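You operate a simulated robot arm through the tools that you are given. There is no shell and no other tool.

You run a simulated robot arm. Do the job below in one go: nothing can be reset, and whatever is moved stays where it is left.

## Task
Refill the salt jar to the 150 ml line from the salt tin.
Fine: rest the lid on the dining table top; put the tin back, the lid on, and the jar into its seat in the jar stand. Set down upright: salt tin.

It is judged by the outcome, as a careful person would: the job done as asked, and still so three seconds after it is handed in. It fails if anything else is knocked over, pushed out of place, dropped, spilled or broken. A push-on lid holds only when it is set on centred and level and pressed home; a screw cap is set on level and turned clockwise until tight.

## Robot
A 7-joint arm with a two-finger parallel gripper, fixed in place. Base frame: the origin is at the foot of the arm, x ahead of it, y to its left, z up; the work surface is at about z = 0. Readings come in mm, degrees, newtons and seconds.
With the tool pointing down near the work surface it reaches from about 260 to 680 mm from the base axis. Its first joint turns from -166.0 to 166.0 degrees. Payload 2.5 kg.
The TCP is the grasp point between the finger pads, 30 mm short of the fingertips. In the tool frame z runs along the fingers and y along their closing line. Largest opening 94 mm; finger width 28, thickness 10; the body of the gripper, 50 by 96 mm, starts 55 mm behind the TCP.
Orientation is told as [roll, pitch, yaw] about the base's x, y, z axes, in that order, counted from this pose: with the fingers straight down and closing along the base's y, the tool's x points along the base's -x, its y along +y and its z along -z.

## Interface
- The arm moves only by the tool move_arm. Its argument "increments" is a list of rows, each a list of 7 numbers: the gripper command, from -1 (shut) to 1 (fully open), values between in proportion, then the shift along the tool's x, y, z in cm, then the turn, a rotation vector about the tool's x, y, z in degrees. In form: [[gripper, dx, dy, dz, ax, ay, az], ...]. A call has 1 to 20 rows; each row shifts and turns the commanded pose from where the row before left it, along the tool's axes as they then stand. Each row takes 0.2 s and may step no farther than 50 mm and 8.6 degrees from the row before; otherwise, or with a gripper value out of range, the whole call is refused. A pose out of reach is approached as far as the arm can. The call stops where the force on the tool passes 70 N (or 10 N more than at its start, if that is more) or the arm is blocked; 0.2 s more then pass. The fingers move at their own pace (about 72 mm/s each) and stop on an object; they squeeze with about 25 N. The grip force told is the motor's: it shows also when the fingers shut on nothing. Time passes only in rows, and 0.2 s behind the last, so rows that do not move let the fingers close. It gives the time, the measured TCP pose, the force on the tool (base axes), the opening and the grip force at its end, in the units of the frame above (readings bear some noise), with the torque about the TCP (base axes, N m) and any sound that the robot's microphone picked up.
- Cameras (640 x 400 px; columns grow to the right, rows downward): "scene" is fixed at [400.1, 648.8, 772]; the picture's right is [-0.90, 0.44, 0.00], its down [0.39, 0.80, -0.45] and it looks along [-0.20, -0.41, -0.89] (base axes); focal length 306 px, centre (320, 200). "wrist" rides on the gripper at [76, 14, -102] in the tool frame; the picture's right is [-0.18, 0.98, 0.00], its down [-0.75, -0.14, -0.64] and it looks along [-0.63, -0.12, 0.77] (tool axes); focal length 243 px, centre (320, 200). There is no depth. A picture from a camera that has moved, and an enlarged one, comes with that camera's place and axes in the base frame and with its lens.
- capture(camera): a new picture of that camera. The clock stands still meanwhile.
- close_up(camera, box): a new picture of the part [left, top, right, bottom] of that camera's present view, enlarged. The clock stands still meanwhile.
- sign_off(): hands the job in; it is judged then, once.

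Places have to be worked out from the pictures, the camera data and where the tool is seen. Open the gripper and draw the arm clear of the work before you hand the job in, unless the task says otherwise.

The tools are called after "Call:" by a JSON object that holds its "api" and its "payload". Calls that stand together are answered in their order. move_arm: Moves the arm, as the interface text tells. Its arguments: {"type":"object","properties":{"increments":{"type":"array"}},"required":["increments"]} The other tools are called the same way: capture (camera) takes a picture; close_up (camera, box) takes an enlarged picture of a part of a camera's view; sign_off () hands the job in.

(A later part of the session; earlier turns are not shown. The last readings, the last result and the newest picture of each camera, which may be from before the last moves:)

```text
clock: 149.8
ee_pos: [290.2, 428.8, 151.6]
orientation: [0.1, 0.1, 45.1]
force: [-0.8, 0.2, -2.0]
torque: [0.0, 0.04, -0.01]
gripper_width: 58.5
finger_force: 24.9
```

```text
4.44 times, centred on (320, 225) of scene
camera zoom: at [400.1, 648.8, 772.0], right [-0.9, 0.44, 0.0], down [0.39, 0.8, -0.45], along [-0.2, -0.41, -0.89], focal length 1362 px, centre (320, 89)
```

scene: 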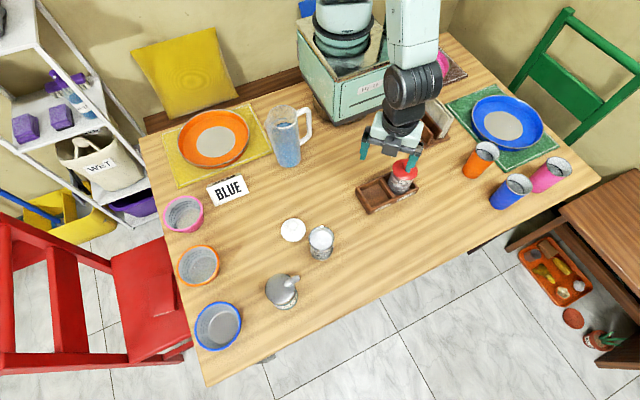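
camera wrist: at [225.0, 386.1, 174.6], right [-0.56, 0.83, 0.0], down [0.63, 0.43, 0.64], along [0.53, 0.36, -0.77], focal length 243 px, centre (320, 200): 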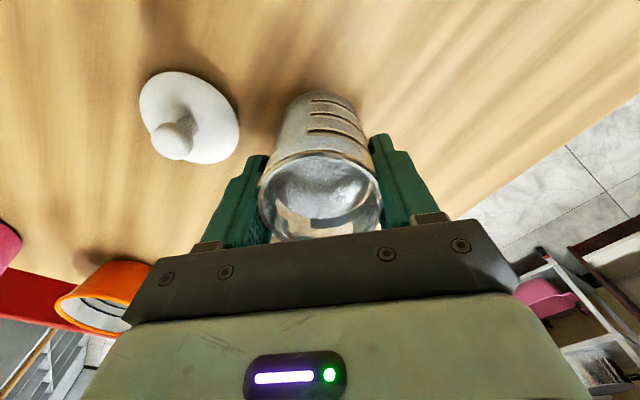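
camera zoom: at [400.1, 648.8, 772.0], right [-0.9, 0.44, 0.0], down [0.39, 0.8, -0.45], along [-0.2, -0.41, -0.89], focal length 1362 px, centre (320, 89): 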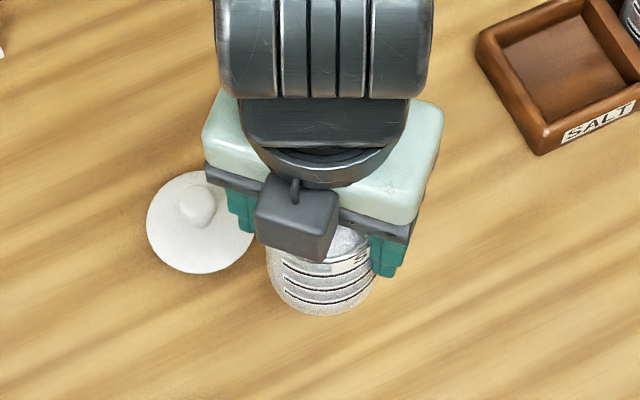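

The jar hangs upright (about 2–3 N). I carry it over to the seat at this height.

Call:
{"api": "move_arm", "payload": {"increments": [[-1, 0.9, 0.43, 0, 0, 0, 0], [-1, 1.7, 0.8, 0, 0, 0, 0], [-1, 2, 0.95, 0, 0, 0, 0], [-1, 2, 0.95, 0, 0, 0, 0], [-1, 2, 0.95, 0, 0, 0, 0], [-1, 2, 0.95, 0, 0, 0, 0], [-1, 2, 0.95, 0, 0, 0, 0], [-1, 2, 0.95, 0, 0, 0, 0], [-1, 2, 0.95, 0, 0, 0, 0], [-1, 1.7, 0.8, 0, 0, 0, 0], [-1, 1.06, 0.48, 0, 0, 0, 0], [-1, 0, 0, 0, 0, 0, 0], [-1, 0, 0, 0, 0, 0, 0]]}}

Call:
{"api": "capture", "payload": {"camera": "scene"}}

Call:
{"api": "close_up", "payload": {"camera": "scene", "box": [340, 130, 440, 220]}}

Call:
{"api": "capture", "payload": {"camera": "wrist"}}

```text
clock: 152.7
ee_pos: [84.7, 358.1, 151.7]
orientation: [0.1, -0.1, 45.0]
force: [0.2, -0.2, -2.6]
torque: [-0.01, 0.0, 0.03]
gripper_width: 58.3
finger_force: 25.0
```

```text
taken
```

scene: 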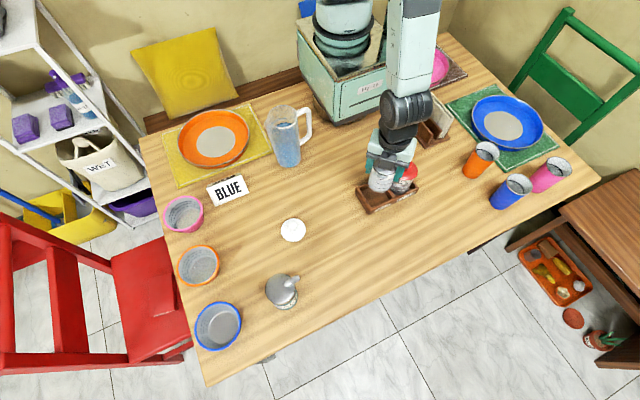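

```text
4.44 times, centred on (390, 175) of scene
camera zoom: at [400.1, 648.8, 772.0], right [-0.9, 0.44, 0.0], down [0.39, 0.8, -0.45], along [-0.2, -0.41, -0.89], focal length 1362 px, centre (9, 311)
```

zoom: 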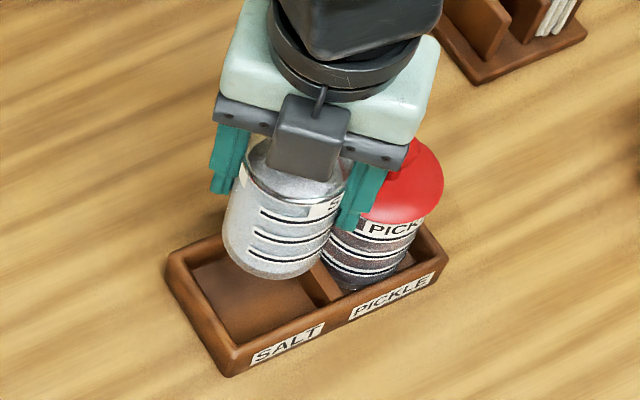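

```text
taken
camera wrist: at [21.9, 313.8, 255.2], right [-0.56, 0.83, 0.0], down [0.63, 0.43, 0.64], along [0.53, 0.36, -0.77], focal length 243 px, centre (320, 200)
```

wrist: 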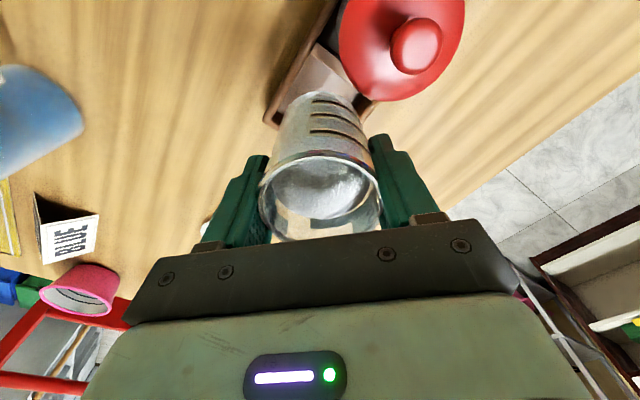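

The jar hangs over the SALT seat with the finger clear of the pickle jar. I lower until its bottom is about 10 mm above the stand's walls and check alignment.

Call:
{"api": "move_arm", "payload": {"increments": [[-1, 0, 0, 1.5, 0, 0, 0], [-1, 0, 0, 1.5, 0, 0, 0], [-1, 0, 0, 1.3, 0, 0, 0], [-1, 0, 0, 0, 0, 0, 0], [-1, 0, 0, 0, 0, 0, 0]]}}

Call:
{"api": "close_up", "payload": {"camera": "scene", "box": [350, 150, 425, 220]}}

Call:
{"api": "close_up", "payload": {"camera": "wrist", "box": [250, 40, 380, 160]}}

```text
clock: 153.8
ee_pos: [86.9, 357.7, 110.6]
orientation: [0.2, -0.1, 45.0]
force: [-0.1, -0.1, -2.5]
torque: [0.02, -0.02, -0.02]
gripper_width: 58.6
finger_force: 25.3
```

```text
5.71 times, centred on (388, 185) of scene
camera zoom: at [400.1, 648.8, 772.0], right [-0.9, 0.44, 0.0], down [0.39, 0.8, -0.45], along [-0.2, -0.41, -0.89], focal length 1751 px, centre (-66, 286)
```

zoom: 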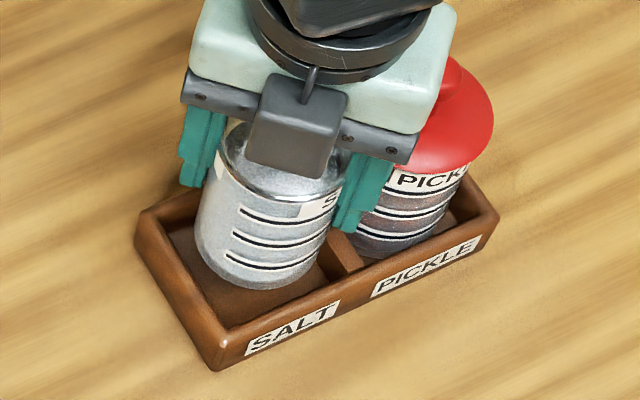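

```text
3.33 times, centred on (315, 100) of wrist
camera zoom: at [22.9, 314.1, 212.7], right [-0.56, 0.83, 0.0], down [0.63, 0.43, 0.64], along [0.53, 0.36, -0.77], focal length 809 px, centre (337, 533)
```

zoom: 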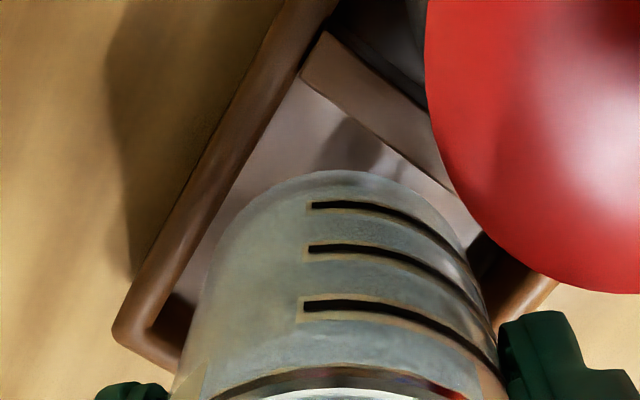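

The jar's axis is within about 1 mm of the seat's centre by the wrist view. I lower into the seat in small steps, watching the force.

Call:
{"api": "move_arm", "payload": {"increments": [[-1, 0, 0, 0.6, 0, 0, 0], [-1, 0, 0, 0.6, 0, 0, 0], [-1, 0, 0, 0.4, 0, 0, 0], [-1, 0, 0, 0, 0, 0, 0]]}}

Call:
{"api": "close_up", "payload": {"camera": "scene", "box": [350, 160, 425, 220]}}

Call:
{"api": "close_up", "payload": {"camera": "wrist", "box": [250, 40, 380, 160]}}

```text
clock: 154.8
ee_pos: [87.8, 358.5, 92.2]
orientation: [0.1, 0.0, 45.0]
force: [1.3, -0.2, -3.5]
torque: [-0.04, 0.02, 0.02]
gripper_width: 58.7
finger_force: 24.7
```

```text
6.67 times, centred on (388, 190) of scene
camera zoom: at [400.1, 648.8, 772.0], right [-0.9, 0.44, 0.0], down [0.39, 0.8, -0.45], along [-0.2, -0.41, -0.89], focal length 2043 px, centre (-130, 267)
```

zoom: 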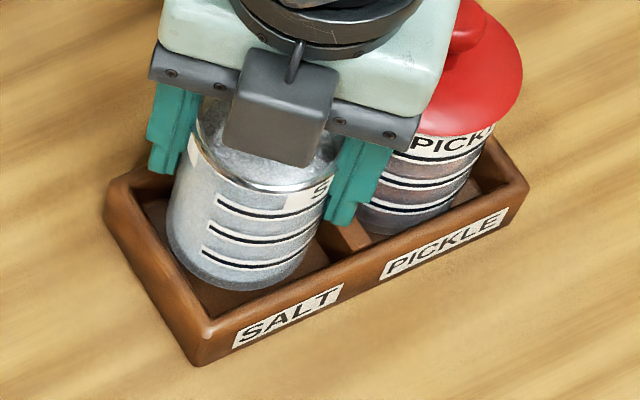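

```text
3.33 times, centred on (315, 100) of wrist
camera zoom: at [23.7, 313.8, 195.3], right [-0.56, 0.83, 0.0], down [0.63, 0.43, 0.64], along [0.53, 0.36, -0.77], focal length 809 px, centre (337, 533)
```

zoom: 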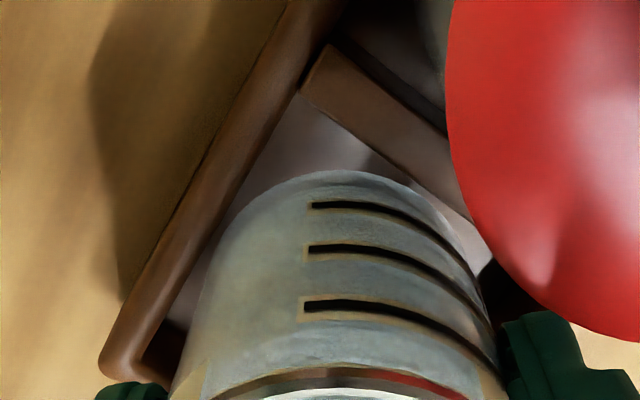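

Gaps to the inner walls look near 3 mm, so the jar is about 1 mm too far toward +x/+y; I shift it back by that and keep lowering.

Call:
{"api": "move_arm", "payload": {"increments": [[-1, 0.1, 0, 0, 0, 0, 0], [-1, 0, 0, 0.3, 0, 0, 0], [-1, 0, 0, 0.3, 0, 0, 0], [-1, 0, 0, 0, 0, 0, 0]]}}

```text
clock: 155.8
ee_pos: [87.6, 357.9, 86.5]
orientation: [0.1, 0.0, 45.0]
force: [0.0, 0.4, -1.1]
torque: [-0.03, -0.03, 0.02]
gripper_width: 58.7
finger_force: 25.0
```

Call:
{"api": "move_arm", "payload": {"increments": [[-1, 0, 0, 0.3, 0, 0, 0], [-1, 0, 0, 0.2, 0, 0, 0], [-1, 0, 0, 0, 0, 0, 0]]}}

```text
clock: 156.7
ee_pos: [87.2, 358.5, 80.3]
orientation: [0.1, -0.1, 45.1]
force: [0.0, -1.2, -2.2]
torque: [-0.01, 0.01, -0.04]
gripper_width: 59.0
finger_force: 25.2
```

No contact forces yet; the bottom is about 10 mm above the table. I go on in 1 mm steps to the seat's floor.

Call:
{"api": "move_arm", "payload": {"increments": [[-1, 0, 0, 0.1, 0, 0, 0], [-1, 0, 0, 0.1, 0, 0, 0], [-1, 0, 0, 0, 0, 0, 0]]}}

```text
clock: 157.4
ee_pos: [86.3, 356.6, 79.4]
orientation: [0.1, 0.0, 44.9]
force: [0.4, -2.0, 3.8]
torque: [-0.27, -0.1, -0.02]
gripper_width: 59.1
finger_force: 24.8
```

Contact begins at TCP z about 79. I check whether this is the floor or a wall edge.

Call:
{"api": "close_up", "payload": {"camera": "scene", "box": [350, 160, 425, 220]}}

Call:
{"api": "close_up", "payload": {"camera": "wrist", "box": [250, 40, 380, 160]}}

```text
6.67 times, centred on (388, 190) of scene
camera zoom: at [400.1, 648.8, 772.0], right [-0.9, 0.44, 0.0], down [0.39, 0.8, -0.45], along [-0.2, -0.41, -0.89], focal length 2043 px, centre (-130, 267)
```

zoom: 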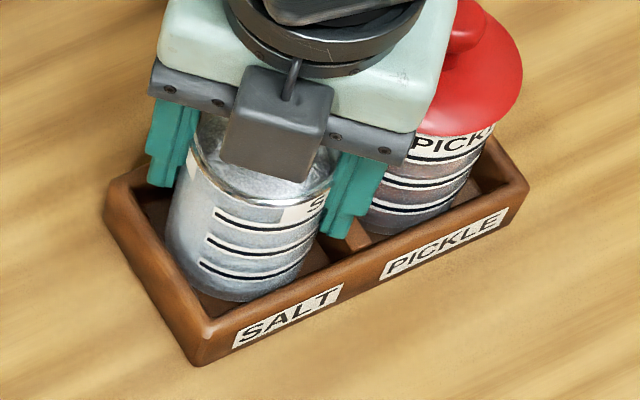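

```text
3.33 times, centred on (315, 100) of wrist
camera zoom: at [22.1, 313.4, 182.7], right [-0.56, 0.83, 0.0], down [0.63, 0.43, 0.64], along [0.53, 0.36, -0.77], focal length 809 px, centre (337, 533)
```

zoom: 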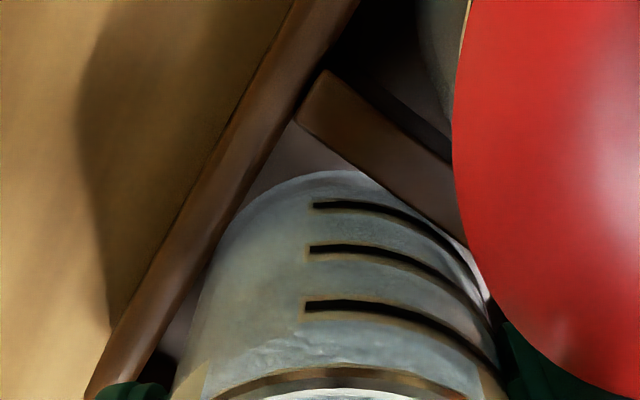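

The jar is down between the walls. One more millimetre to confirm it stands on the floor.

Call:
{"api": "move_arm", "payload": {"increments": [[-1, 0, 0, 0.1, 0, 0, 0], [-1, 0, 0, 0, 0, 0, 0]]}}

```text
clock: 158.1
ee_pos: [87.1, 357.5, 79.3]
orientation: [0.0, -0.1, 45.1]
force: [1.5, -1.8, 13.6]
torque: [-0.17, -0.19, 0.02]
gripper_width: 58.6
finger_force: 25.0
```

It stands on the seat floor. I relieve the load, open the fingers part way and rise straight up.

Call:
{"api": "move_arm", "payload": {"increments": [[-1, 0, 0, -0.1, 0, 0, 0], [-1, 0, 0, 0, 0, 0, 0], [0.35, 0, 0, 0, 0, 0, 0], [0.5, 0, 0, 0, 0, 0, 0], [0.6, 0, 0, 0, 0, 0, 0], [0.6, 0, 0, 0, 0, 0, 0], [0.6, 0, 0, -2, 0, 0, 0], [0.6, 0, 0, -4, 0, 0, 0], [0.6, 0, 0, -4, 0, 0, 0], [1, 0, 0, -3, 0, 0, 0], [1, 0, 0, 0, 0, 0, 0]]}}

Call:
{"api": "capture", "payload": {"camera": "wrist"}}

Call:
{"api": "close_up", "payload": {"camera": "scene", "box": [345, 140, 435, 220]}}

Call:
{"api": "close_up", "payload": {"camera": "wrist", "box": [260, 30, 390, 150]}}

```text
clock: 160.4
ee_pos: [91.4, 352.1, 203.9]
orientation: [-0.3, 0.7, 44.4]
force: [0.5, -0.6, 0.2]
torque: [0.04, 0.0, -0.03]
gripper_width: 93.8
finger_force: 0.1
```

```text
taken
camera wrist: at [27.1, 310.3, 307.8], right [-0.56, 0.83, -0.01], down [0.64, 0.44, 0.63], along [0.53, 0.35, -0.77], focal length 243 px, centre (320, 200)
```

wrist: 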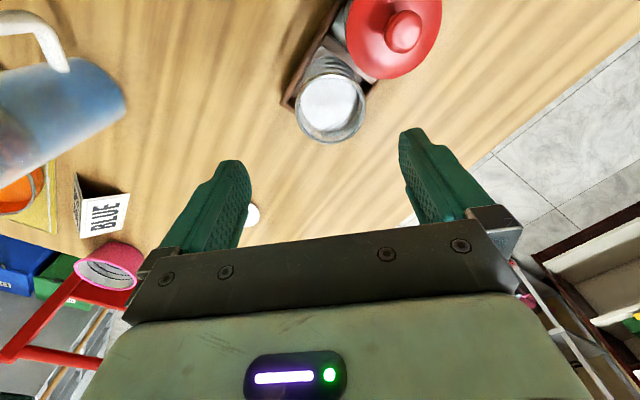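

```text
5.00 times, centred on (390, 180) of scene
camera zoom: at [400.1, 648.8, 772.0], right [-0.9, 0.44, 0.0], down [0.39, 0.8, -0.45], along [-0.2, -0.41, -0.89], focal length 1532 px, centre (-30, 300)
```

zoom: 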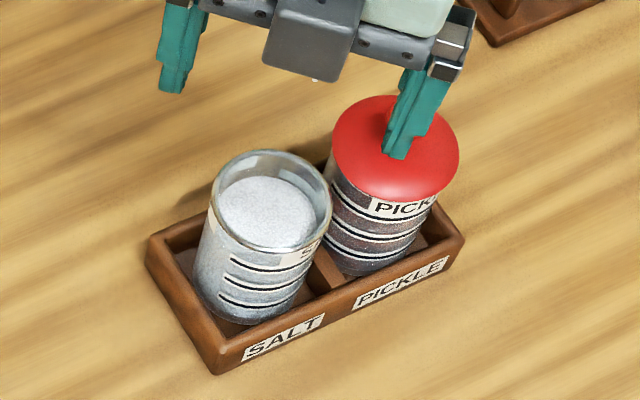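

```text
3.33 times, centred on (325, 90) of wrist
camera zoom: at [27.1, 310.3, 307.8], right [-0.56, 0.83, -0.01], down [0.64, 0.44, 0.63], along [0.53, 0.35, -0.77], focal length 809 px, centre (303, 567)
```

zoom: 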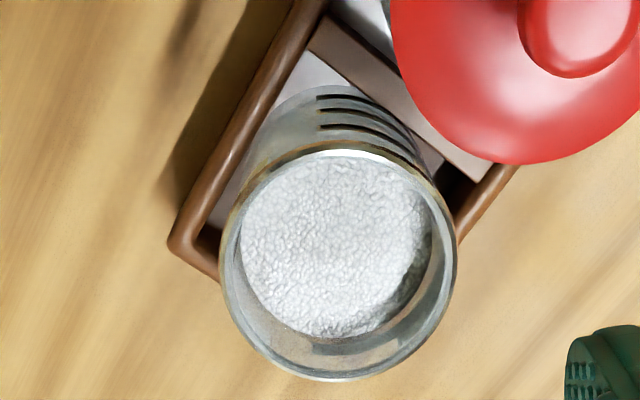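

The jar stands upright in the SALT seat with its salt level intact. Now I fetch the lid, keeping yaw 45, and hover over it to measure.

Call:
{"api": "move_arm", "payload": {"increments": [[1, -2.77, -2.96, 0, 0, 0, 0], [1, -2.77, -2.96, 0, 0, 0, 0], [1, -2.77, -2.96, 0, 0, 0, 0], [1, -2.77, -2.96, 0, 0, 0, 0], [1, -2.77, -2.96, 0, 0, 0, 0], [1, -2.77, -2.96, 0, 0, 0, 0], [1, 0, 0, 3.5, 0, 0, 0], [1, 0, 0, 3.5, 0, 0, 0], [1, 0, 0, 0, 0, 0, 0], [1, 0, 0, 0, 0, 0, 0]]}}

Call:
{"api": "capture", "payload": {"camera": "wrist"}}

Call:
{"api": "close_up", "payload": {"camera": "wrist", "box": [250, 70, 390, 210]}}

```text
clock: 162.7
ee_pos: [331.0, 349.7, 137.2]
orientation: [0.0, -0.2, 45.0]
force: [-0.5, -0.2, 0.2]
torque: [-0.01, -0.02, 0.0]
gripper_width: 94.2
finger_force: 0.1
```

```text
taken
camera wrist: at [266.4, 305.0, 239.7], right [-0.56, 0.83, 0.0], down [0.63, 0.43, 0.64], along [0.53, 0.36, -0.77], focal length 243 px, centre (320, 200)
```

wrist: 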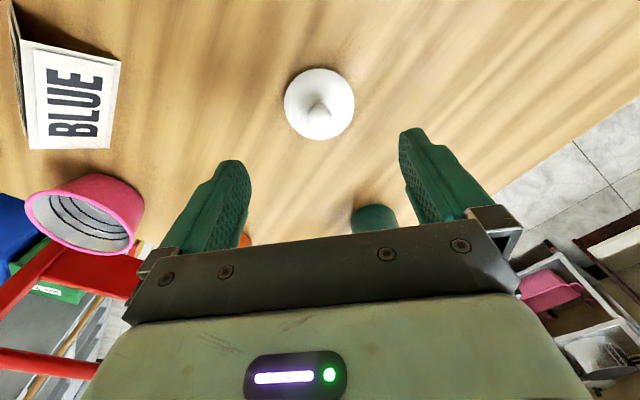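

```text
2.86 times, centred on (320, 140) of wrist
camera zoom: at [266.4, 305.0, 239.7], right [-0.56, 0.83, 0.0], down [0.63, 0.43, 0.64], along [0.53, 0.36, -0.77], focal length 693 px, centre (320, 371)
```

zoom: 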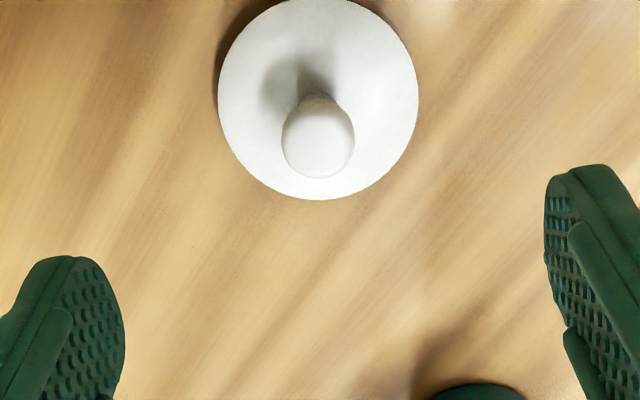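

The knob is about 3 mm ahead of the tool axis. I centre on it and lower to z = 60 with the fingers half closed.

Call:
{"api": "move_arm", "payload": {"increments": [[1, -0.28, -0.08, 2.5, 0, 0, 0], [0.4, 0, 0, 2.5, 0, 0, 0], [0, 0, 0, 2.5, 0, 0, 0], [-0.15, 0, 0, 0.3, 0, 0, 0], [-0.15, 0, 0, 0, 0, 0, 0], [-0.15, 0, 0, 0, 0, 0, 0]]}}

Call:
{"api": "close_up", "payload": {"camera": "wrist", "box": [240, 90, 400, 240]}}

```text
clock: 164.1
ee_pos: [329.9, 351.6, 60.9]
orientation: [0.1, -0.1, 45.1]
force: [-0.3, 0.2, -0.4]
torque: [0.01, 0.04, -0.03]
gripper_width: 40.0
finger_force: 0.0
```

```text
2.67 times, centred on (320, 165) of wrist
camera zoom: at [266.6, 307.7, 163.8], right [-0.56, 0.83, 0.0], down [0.63, 0.43, 0.64], along [0.53, 0.36, -0.77], focal length 647 px, centre (320, 293)
```

zoom: 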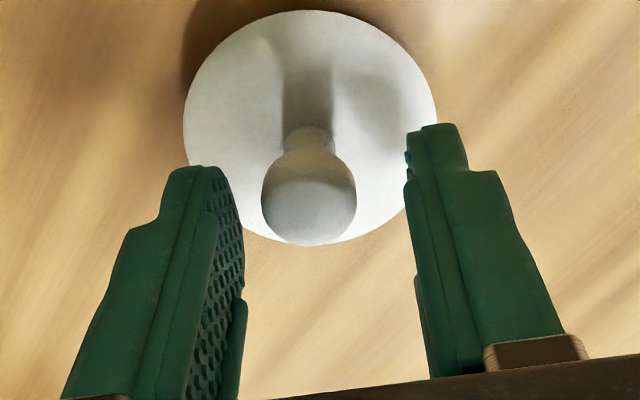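

The knob is still ~2.5 mm to the left of the finger midline. I shift, check again, then close.

Call:
{"api": "move_arm", "payload": {"increments": [[-0.15, 0, -0.26, 0, 0, 0, 0], [-0.15, 0, 0, 0, 0, 0, 0], [-0.15, 0, 0, 0, 0, 0, 0]]}}

Call:
{"api": "close_up", "payload": {"camera": "wrist", "box": [240, 90, 400, 240]}}

```text
clock: 164.8
ee_pos: [333.7, 350.7, 60.1]
orientation: [0.0, -0.1, 45.1]
force: [0.3, -0.2, 0.5]
torque: [-0.01, -0.01, -0.01]
gripper_width: 40.1
finger_force: 0.1
```

```text
2.67 times, centred on (320, 165) of wrist
camera zoom: at [269.1, 305.9, 163.6], right [-0.56, 0.83, 0.0], down [0.63, 0.43, 0.64], along [0.53, 0.36, -0.77], focal length 647 px, centre (320, 293)
```

zoom: 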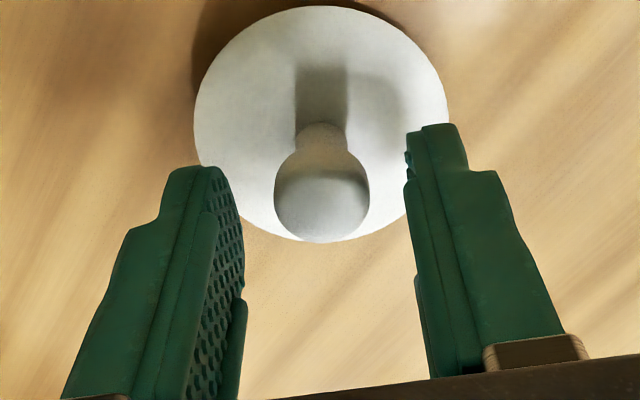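

Centred. I go down 16 mm and grip the knob.

Call:
{"api": "move_arm", "payload": {"increments": [[-0.15, 0, 0, 0.8, 0, 0, 0], [-0.15, 0, 0, 0.8, 0, 0, 0], [-0.5, 0, 0, 0, 0, 0, 0], [-0.6, 0, 0, 0, 0, 0, 0], [-1, 0, 0, 0, 0, 0, 0], [-1, 0, 0, 0, 0, 0, 0], [-1, 0, 0, 0, 0, 0, 0]]}}

Call:
{"api": "close_up", "payload": {"camera": "wrist", "box": [240, 100, 400, 240]}}

```text
clock: 166.4
ee_pos: [334.0, 349.9, 45.6]
orientation: [0.2, -0.1, 45.0]
force: [0.1, 0.9, -0.5]
torque: [0.0, -0.03, -0.01]
gripper_width: 20.1
finger_force: 25.0
```

```text
2.86 times, centred on (320, 170) of wrist
camera zoom: at [269.1, 305.5, 148.2], right [-0.56, 0.83, 0.0], down [0.63, 0.43, 0.64], along [0.53, 0.36, -0.77], focal length 693 px, centre (320, 286)
```

zoom: 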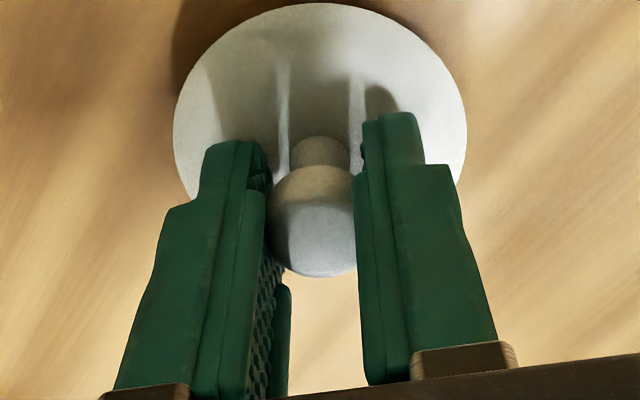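

The knob is held. I lift the lid and carry it over the jar in the seat, hovering about 25 mm above the rim.

Call:
{"api": "move_arm", "payload": {"increments": [[-1, 0, 0, -1, 0, 0, 0], [-1, 0, 0, -3, 0, 0, 0], [-1, 0, 0, -4, 0, 0, 0], [-1, 0, 0, -4, 0, 0, 0], [-1, 2.41, 2.58, 0, 0, 0, 0], [-1, 2.41, 2.58, 0, 0, 0, 0], [-1, 2.42, 2.59, 0, 0, 0, 0], [-1, 2.42, 2.59, 0, 0, 0, 0], [-1, 2.42, 2.59, 0, 0, 0, 0], [-1, 2.41, 2.59, 0, 0, 0, 0], [-1, 2.41, 2.58, 0, 0, 0, 0], [-1, 0, 0, 0, 0, 0, 0], [-1, 0, 0, 0, 0, 0, 0]]}}

Call:
{"api": "close_up", "payload": {"camera": "scene", "box": [345, 130, 435, 220]}}

Call:
{"api": "close_up", "payload": {"camera": "wrist", "box": [250, 40, 390, 180]}}

```text
clock: 169.2
ee_pos: [82.4, 353.6, 163.6]
orientation: [0.0, -0.1, 45.0]
force: [0.4, 0.5, 0.5]
torque: [-0.01, -0.01, -0.01]
gripper_width: 19.9
finger_force: 24.8
```

```text
4.44 times, centred on (390, 175) of scene
camera zoom: at [400.1, 648.8, 772.0], right [-0.9, 0.44, 0.0], down [0.39, 0.8, -0.45], along [-0.2, -0.41, -0.89], focal length 1362 px, centre (9, 311)
```

zoom: 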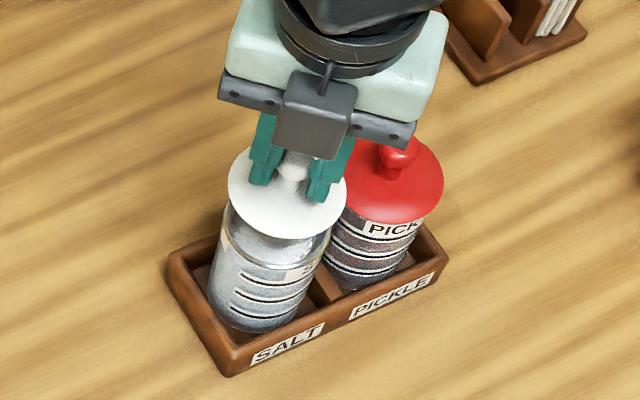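

```text
2.86 times, centred on (320, 110) of wrist
camera zoom: at [18.6, 309.9, 266.7], right [-0.56, 0.83, 0.0], down [0.63, 0.43, 0.64], along [0.53, 0.36, -0.77], focal length 693 px, centre (320, 457)
```

zoom: 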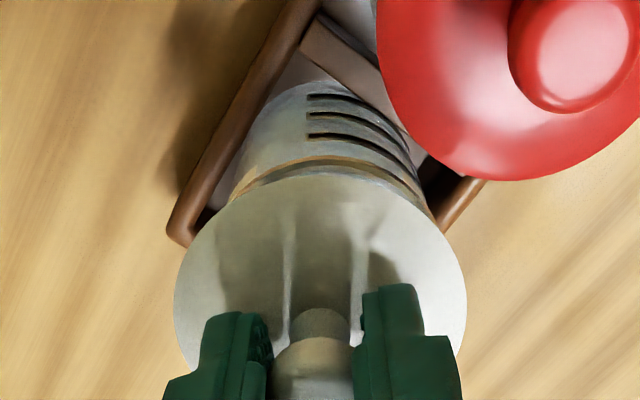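

The reading ([82.4, 353.6]) is off from what I commanded ([87, 358]). I wait and re-read, as the picture geometry is what matters here.

Call:
{"api": "move_arm", "payload": {"increments": [[-1, 0, 0, 0, 0, 0, 0], [-1, 0, 0, 0, 0, 0, 0], [-1, 0, 0, 0, 0, 0, 0]]}}

Call:
{"api": "close_up", "payload": {"camera": "scene", "box": [355, 150, 415, 210]}}

Call:
{"api": "close_up", "payload": {"camera": "wrist", "box": [265, 50, 375, 160]}}

```text
clock: 170.1
ee_pos: [82.1, 353.7, 163.6]
orientation: [0.1, -0.1, 45.1]
force: [0.2, -0.2, 0.4]
torque: [0.0, 0.02, 0.03]
gripper_width: 19.8
finger_force: 24.9
```

```text
6.67 times, centred on (385, 180) of scene
camera zoom: at [400.1, 648.8, 772.0], right [-0.9, 0.44, 0.0], down [0.39, 0.8, -0.45], along [-0.2, -0.41, -0.89], focal length 2043 px, centre (-113, 333)
```

zoom: 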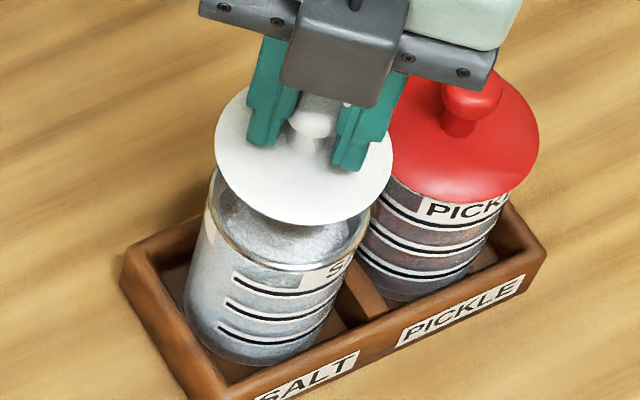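

```text
3.64 times, centred on (320, 105) of wrist
camera zoom: at [18.9, 310.0, 266.7], right [-0.56, 0.83, 0.0], down [0.63, 0.43, 0.64], along [0.53, 0.36, -0.77], focal length 882 px, centre (320, 546)
```

zoom: 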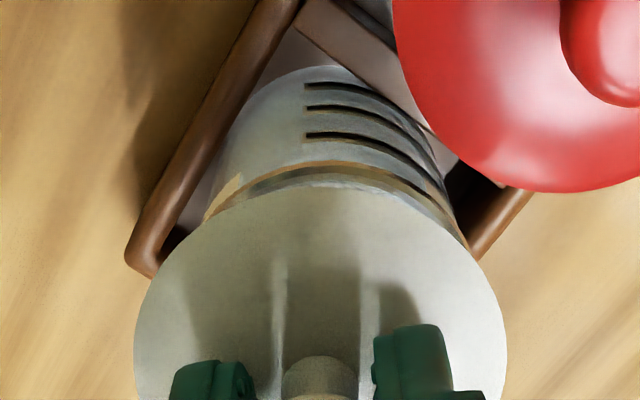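

Pictures agree that the lid is about 4 mm short of the jar's axis (jar lies at roughly +2, +3.7 mm). I shift by that and lower a little, then measure again.

Call:
{"api": "move_arm", "payload": {"increments": [[-1, -0.41, 0.11, 0.5, 0, 0, 0], [-1, 0, 0, 0.5, 0, 0, 0], [-1, 0, 0, 0, 0, 0, 0], [-1, 0, 0, 0, 0, 0, 0]]}}

Call:
{"api": "close_up", "payload": {"camera": "scene", "box": [360, 155, 410, 205]}}

Call:
{"api": "close_up", "payload": {"camera": "wrist", "box": [265, 50, 375, 160]}}

```text
clock: 171.1
ee_pos: [86.5, 359.4, 152.8]
orientation: [0.0, 0.0, 45.0]
force: [-0.9, 0.5, 0.2]
torque: [0.01, 0.01, 0.04]
gripper_width: 19.8
finger_force: 25.0
```

```text
8.00 times, centred on (385, 180) of scene
camera zoom: at [400.1, 648.8, 772.0], right [-0.9, 0.44, 0.0], down [0.39, 0.8, -0.45], along [-0.2, -0.41, -0.89], focal length 2451 px, centre (-200, 360)
```

zoom: 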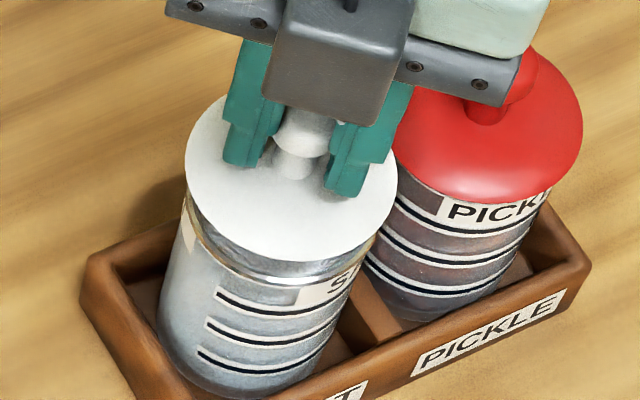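

```text
3.64 times, centred on (320, 105) of wrist
camera zoom: at [22.8, 314.2, 257.3], right [-0.56, 0.83, 0.0], down [0.63, 0.43, 0.64], along [0.53, 0.36, -0.77], focal length 882 px, centre (320, 546)
```

zoom: 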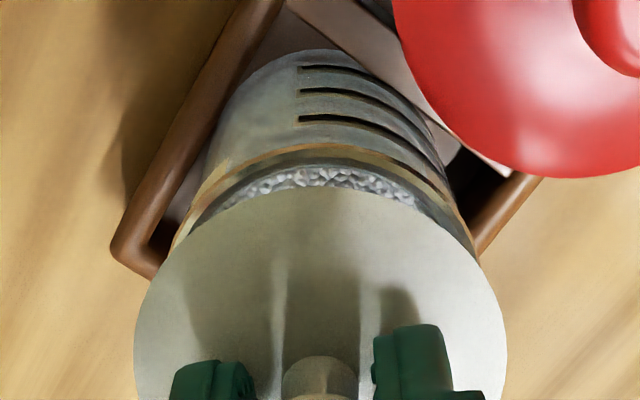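

Closer now; the remaining offset is about a millimetre. I lower 9 mm more, to just above the rim, for a sharper comparison.

Call:
{"api": "move_arm", "payload": {"increments": [[-1, 0, 0, 0.5, 0, 0, 0], [-1, 0, 0, 0.4, 0, 0, 0], [-1, 0, 0, 0, 0, 0, 0], [-1, 0, 0, 0, 0, 0, 0]]}}

Call:
{"api": "close_up", "payload": {"camera": "scene", "box": [360, 155, 410, 205]}}

Call:
{"api": "close_up", "payload": {"camera": "wrist", "box": [265, 50, 375, 160]}}

```text
clock: 172.1
ee_pos: [87.8, 359.2, 144.9]
orientation: [0.1, -0.2, 45.0]
force: [0.0, -0.4, 0.8]
torque: [0.04, 0.03, -0.01]
gripper_width: 19.7
finger_force: 24.7
```

```text
8.00 times, centred on (385, 180) of scene
camera zoom: at [400.1, 648.8, 772.0], right [-0.9, 0.44, 0.0], down [0.39, 0.8, -0.45], along [-0.2, -0.41, -0.89], focal length 2451 px, centre (-200, 360)
```

zoom: 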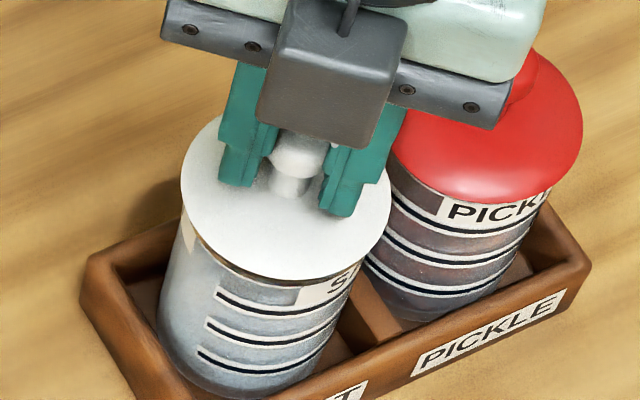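

```text
3.64 times, centred on (320, 105) of wrist
camera zoom: at [23.6, 315.5, 248.2], right [-0.56, 0.83, 0.0], down [0.63, 0.43, 0.64], along [0.53, 0.36, -0.77], focal length 882 px, centre (320, 546)
```

zoom: 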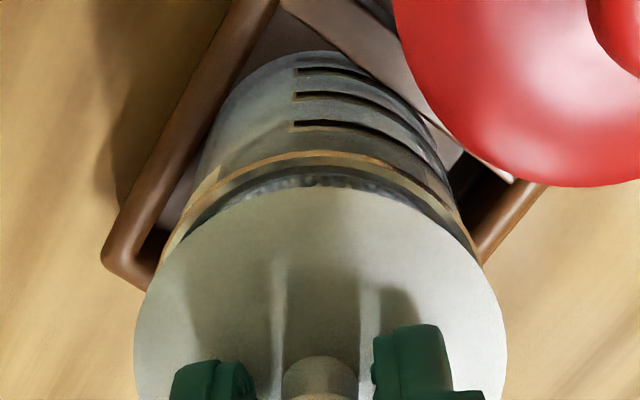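

The two cameras disagree by about 2 mm, so I take sharper zooms of both edges.

Call:
{"api": "close_up", "payload": {"camera": "scene", "box": [368, 165, 400, 200]}}

Call:
{"api": "close_up", "payload": {"camera": "wrist", "box": [275, 70, 365, 130]}}

```text
11.43 times, centred on (384, 182) of scene
camera zoom: at [400.1, 648.8, 772.0], right [-0.9, 0.44, 0.0], down [0.39, 0.8, -0.45], along [-0.2, -0.41, -0.89], focal length 3502 px, centre (-411, 400)
```

zoom: 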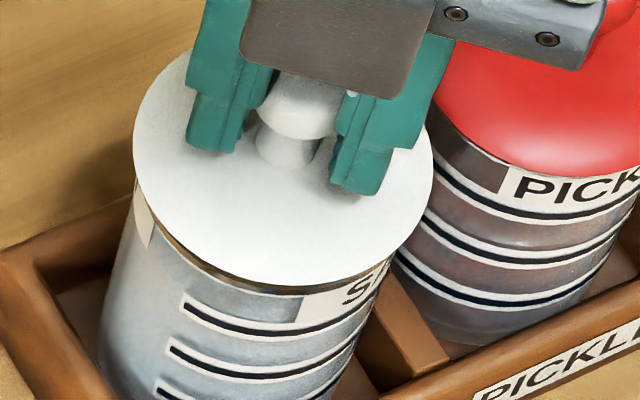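

```text
6.67 times, centred on (320, 100) of wrist
camera zoom: at [23.6, 315.5, 248.2], right [-0.56, 0.83, 0.0], down [0.63, 0.43, 0.64], along [0.53, 0.36, -0.77], focal length 1618 px, centre (320, 867)
```

zoom: 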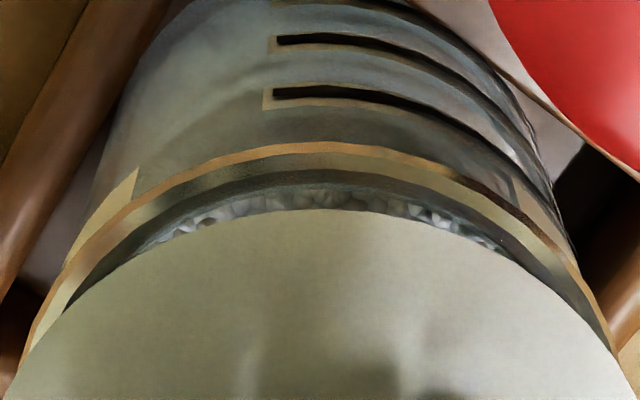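

I take the mean of the two estimates: shift 1.5 mm back toward the hand's near side, then lower gently onto the rim.

Call:
{"api": "move_arm", "payload": {"increments": [[-1, 0.15, 0.02, 0, 0, 0, 0], [-1, 0, 0, 0.2, 0, 0, 0], [-1, 0, 0, 0.2, 0, 0, 0], [-1, 0, 0, 0, 0, 0, 0]]}}

Call:
{"api": "close_up", "payload": {"camera": "wrist", "box": [275, 70, 365, 130]}}

Call:
{"api": "close_up", "payload": {"camera": "scene", "box": [368, 165, 400, 200]}}

```text
clock: 173.1
ee_pos: [86.9, 360.5, 141.2]
orientation: [0.2, 0.0, 44.9]
force: [-0.2, 0.2, -0.9]
torque: [0.0, -0.03, 0.0]
gripper_width: 19.6
finger_force: 25.2
```

```text
6.67 times, centred on (320, 100) of wrist
camera zoom: at [22.8, 315.6, 244.3], right [-0.56, 0.83, 0.0], down [0.63, 0.43, 0.64], along [0.53, 0.36, -0.77], focal length 1618 px, centre (320, 867)
```

zoom: 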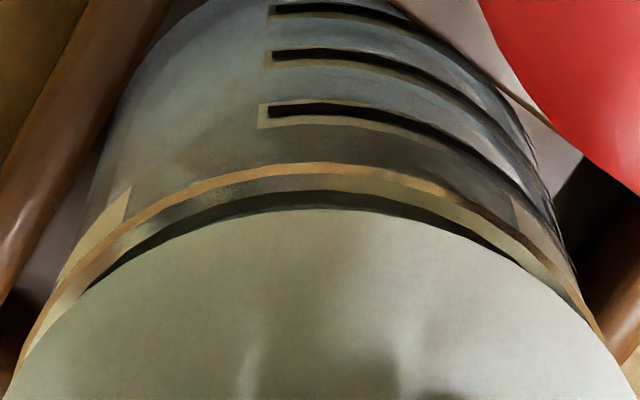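

```text
11.43 times, centred on (384, 182) of scene
camera zoom: at [400.1, 648.8, 772.0], right [-0.9, 0.44, 0.0], down [0.39, 0.8, -0.45], along [-0.2, -0.41, -0.89], focal length 3502 px, centre (-411, 400)
```

zoom: 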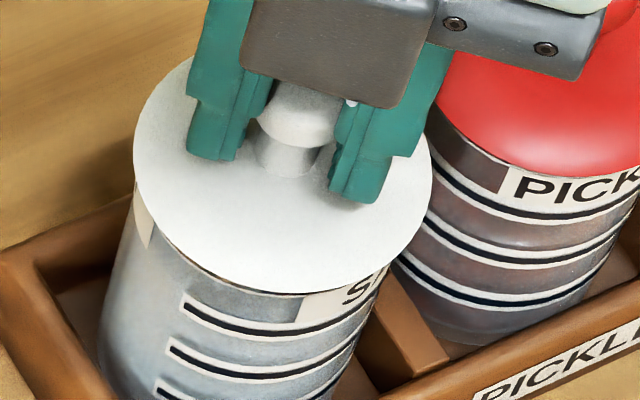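

The wrist view still shows about 2 mm to go in that same direction (and re-checking the scene numbers with the rim's lower edge agrees). I shift another 2 mm and compare again.

Call:
{"api": "move_arm", "payload": {"increments": [[-1, 0.2, 0.01, 0, 0, 0, 0], [-1, 0, 0, 0, 0, 0, 0], [-1, 0, 0, 0, 0, 0, 0]]}}

Call:
{"api": "close_up", "payload": {"camera": "wrist", "box": [275, 70, 365, 130]}}

Call:
{"api": "close_up", "payload": {"camera": "scene", "box": [368, 165, 400, 200]}}

```text
clock: 173.8
ee_pos: [86.4, 357.9, 140.5]
orientation: [0.1, -0.1, 45.0]
force: [0.0, -0.2, -0.1]
torque: [-0.02, 0.01, 0.01]
gripper_width: 19.3
finger_force: 24.7
```

```text
6.67 times, centred on (320, 100) of wrist
camera zoom: at [21.7, 314.3, 244.3], right [-0.56, 0.83, 0.0], down [0.63, 0.43, 0.64], along [0.53, 0.36, -0.77], focal length 1618 px, centre (320, 867)
```

zoom: 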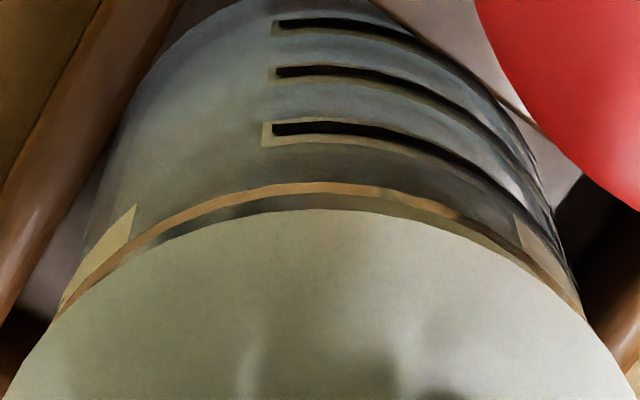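

```text
11.43 times, centred on (384, 182) of scene
camera zoom: at [400.1, 648.8, 772.0], right [-0.9, 0.44, 0.0], down [0.39, 0.8, -0.45], along [-0.2, -0.41, -0.89], focal length 3502 px, centre (-411, 400)
```

zoom: 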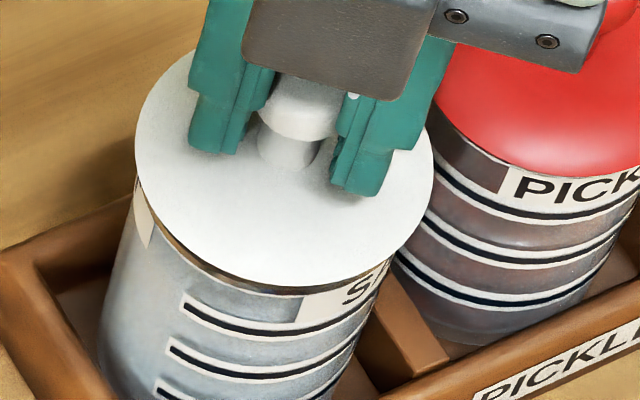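

Rim and lid edges now match the aligned picture within half a millimetre. I lower in 1 mm steps.

Call:
{"api": "move_arm", "payload": {"increments": [[-1, 0, 0, 0.1, 0, 0, 0], [-1, 0, 0, 0.1, 0, 0, 0], [-1, 0, 0, 0.1, 0, 0, 0], [-1, 0, 0, 0.1, 0, 0, 0], [-1, 0, 0, 0, 0, 0, 0]]}}

```text
clock: 175.1
ee_pos: [84.9, 358.9, 138.7]
orientation: [0.1, 0.0, 45.0]
force: [0.4, 0.3, 0.2]
torque: [0.0, -0.02, -0.01]
gripper_width: 19.4
finger_force: 24.8
```

Call:
{"api": "move_arm", "payload": {"increments": [[-1, 0, 0, 0.1, 0, 0, 0], [-1, 0, 0, 0.1, 0, 0, 0], [-1, 0, 0, 0, 0, 0, 0]]}}

Call:
{"api": "close_up", "payload": {"camera": "wrist", "box": [275, 70, 365, 130]}}

Call:
{"api": "close_up", "payload": {"camera": "scene", "box": [368, 165, 400, 200]}}

```text
clock: 175.8
ee_pos: [85.3, 359.0, 136.9]
orientation: [0.1, -0.1, 45.0]
force: [-0.1, -0.9, -0.4]
torque: [0.03, 0.0, -0.02]
gripper_width: 19.8
finger_force: 25.3
```

```text
6.67 times, centred on (320, 100) of wrist
camera zoom: at [22.0, 314.8, 239.7], right [-0.56, 0.83, 0.0], down [0.63, 0.43, 0.64], along [0.53, 0.36, -0.77], focal length 1618 px, centre (320, 867)
```

zoom: 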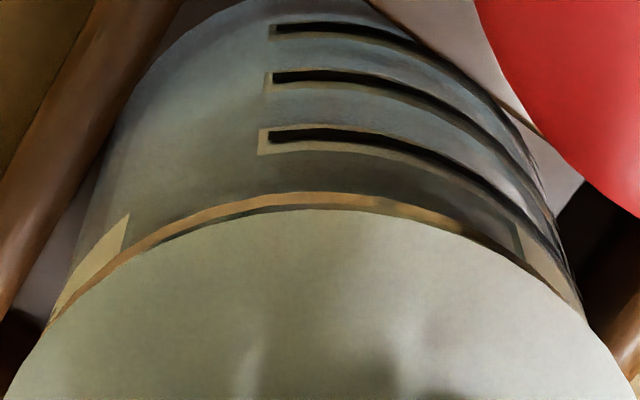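

```text
11.43 times, centred on (384, 182) of scene
camera zoom: at [400.1, 648.8, 772.0], right [-0.9, 0.44, 0.0], down [0.39, 0.8, -0.45], along [-0.2, -0.41, -0.89], focal length 3502 px, centre (-411, 400)
```

zoom: 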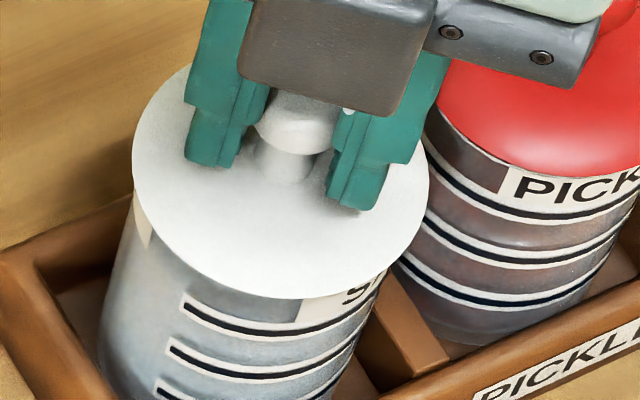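

No contact yet and edges still symmetric. On down by single millimetres.

Call:
{"api": "move_arm", "payload": {"increments": [[-1, 0, 0, 0.1, 0, 0, 0], [-1, 0, 0, 0, 0, 0, 0]]}}

```text
clock: 176.4
ee_pos: [87.2, 358.9, 135.5]
orientation: [0.1, -0.2, 45.0]
force: [0.6, 0.3, 0.2]
torque: [0.01, 0.0, -0.02]
gripper_width: 19.6
finger_force: 25.2
```

Call:
{"api": "move_arm", "payload": {"increments": [[-1, 0, 0, 0.1, 0, 0, 0], [-1, 0, 0, 0, 0, 0, 0]]}}

```text
clock: 177.1
ee_pos: [86.7, 358.5, 134.6]
orientation: [0.1, -0.1, 45.0]
force: [-1.0, -0.8, 5.6]
torque: [-0.07, 0.03, -0.02]
gripper_width: 19.7
finger_force: 25.3
```

Contact, 5.6 N, nearly no side force. I press on a little with the lid still held by the knob.

Call:
{"api": "move_arm", "payload": {"increments": [[-1, 0, 0, 0.1, 0, 0, 0], [-1, 0, 0, 0, 0, 0, 0]]}}

```text
clock: 177.7
ee_pos: [85.8, 359.2, 134.2]
orientation: [0.2, -0.2, 45.0]
force: [0.9, -0.4, 15.0]
torque: [0.04, -0.1, -0.05]
gripper_width: 19.8
finger_force: 24.7
```

15 N and no side load. A bit more.

Call:
{"api": "move_arm", "payload": {"increments": [[-1, 0, 0, 0.1, 0, 0, 0], [-1, 0, 0, 0, 0, 0, 0]]}}

```text
clock: 178.2
ee_pos: [86.7, 359.0, 132.0]
orientation: [0.3, 0.0, 45.0]
force: [0.1, 1.2, 15.8]
torque: [0.02, -0.04, -0.04]
gripper_width: 19.5
finger_force: 25.1
```

The force levels at ~15 N, i.e. the pads are sliding down the knob. I continue until the fingertips bear on the lid plate.

Call:
{"api": "move_arm", "payload": {"increments": [[-1, 0, 0, 0.1, 0, 0, 0], [-1, 0, 0, 0.1, 0, 0, 0], [-1, 0, 0, 0, 0, 0, 0]]}}

```text
clock: 179.1
ee_pos: [86.1, 359.9, 130.2]
orientation: [0.1, -0.1, 45.0]
force: [-0.9, -5.2, 46.4]
torque: [-0.41, 0.12, -0.01]
gripper_width: 19.2
finger_force: 25.5
```

46 N reached. I look at the fit under load before relieving it.

Call:
{"api": "close_up", "payload": {"camera": "wrist", "box": [275, 70, 365, 130]}}

Call:
{"api": "close_up", "payload": {"camera": "scene", "box": [368, 165, 400, 200]}}

```text
6.67 times, centred on (320, 100) of wrist
camera zoom: at [22.2, 315.3, 234.2], right [-0.56, 0.83, 0.0], down [0.63, 0.43, 0.64], along [0.53, 0.37, -0.77], focal length 1618 px, centre (320, 867)
```

zoom: 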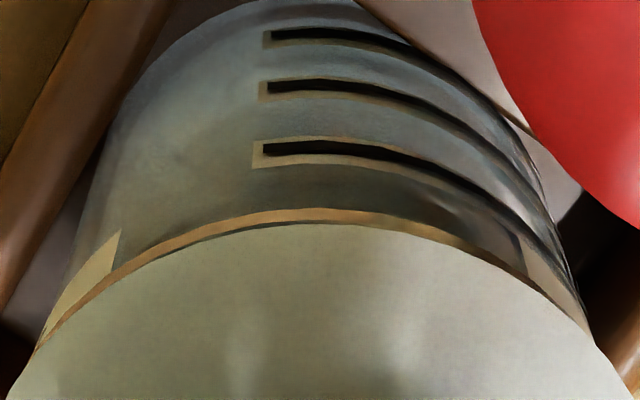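

```text
11.43 times, centred on (384, 182) of scene
camera zoom: at [400.1, 648.8, 772.0], right [-0.9, 0.44, 0.0], down [0.39, 0.8, -0.45], along [-0.2, -0.41, -0.89], focal length 3502 px, centre (-411, 400)
```

zoom: 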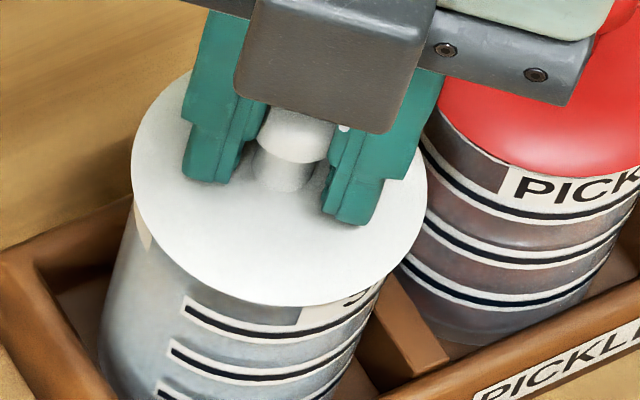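

The jar hasn't moved and the lid is down flush. I unload in small steps without pulling the lid up.

Call:
{"api": "move_arm", "payload": {"increments": [[-1, 0, 0, -0.1, 0, 0, 0], [-1, 0, 0, -0.1, 0, 0, 0], [-1, 0, 0, 0, 0, 0, 0]]}}

```text
clock: 179.8
ee_pos: [86.1, 357.3, 132.8]
orientation: [0.1, 0.1, 45.0]
force: [0.6, -1.2, 0.3]
torque: [0.01, -0.01, 0.02]
gripper_width: 19.4
finger_force: 25.2
```

The load is zero. I open the fingers slowly, part way, and rise straight up.

Call:
{"api": "move_arm", "payload": {"increments": [[-0.52, 0, 0, 0, 0, 0, 0], [-0.4, 0, 0, 0, 0, 0, 0], [-0.2, 0, 0, 0, 0, 0, 0], [-0.1, 0, 0, 0, 0, 0, 0], [-0.1, 0, 0, -2, 0, 0, 0], [-0.1, 0, 0, -2, 0, 0, 0], [-0.1, 0, 0, 0, 0, 0, 0]]}}

Call:
{"api": "close_up", "payload": {"camera": "wrist", "box": [265, 50, 375, 160]}}

Call:
{"api": "close_up", "payload": {"camera": "scene", "box": [360, 150, 410, 210]}}

```text
clock: 181.4
ee_pos: [89.6, 357.9, 173.1]
orientation: [0.1, 0.1, 45.0]
force: [0.3, -0.3, 0.4]
torque: [0.02, 0.02, 0.02]
gripper_width: 42.2
finger_force: 0.0
```

```text
3.64 times, centred on (320, 105) of wrist
camera zoom: at [24.5, 315.2, 275.2], right [-0.56, 0.83, 0.0], down [0.63, 0.43, 0.64], along [0.53, 0.36, -0.77], focal length 882 px, centre (320, 546)
```

zoom: 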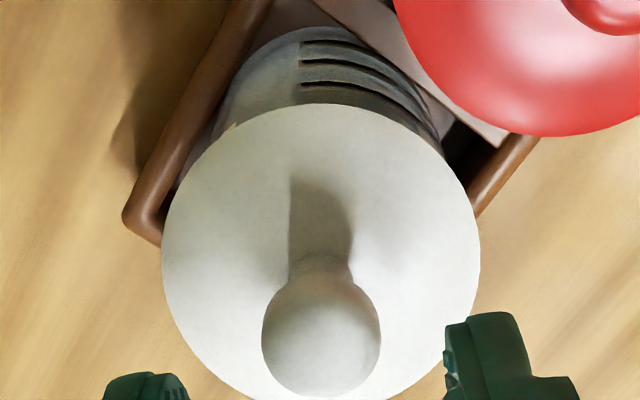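

```text
6.67 times, centred on (385, 180) of scene
camera zoom: at [400.1, 648.8, 772.0], right [-0.9, 0.44, 0.0], down [0.39, 0.8, -0.45], along [-0.2, -0.41, -0.89], focal length 2043 px, centre (-113, 333)
```

zoom: 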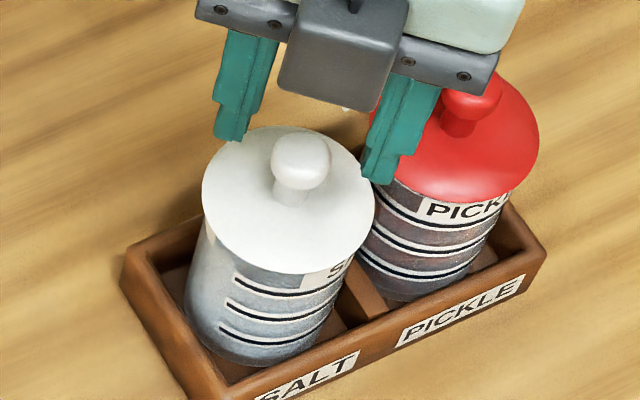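

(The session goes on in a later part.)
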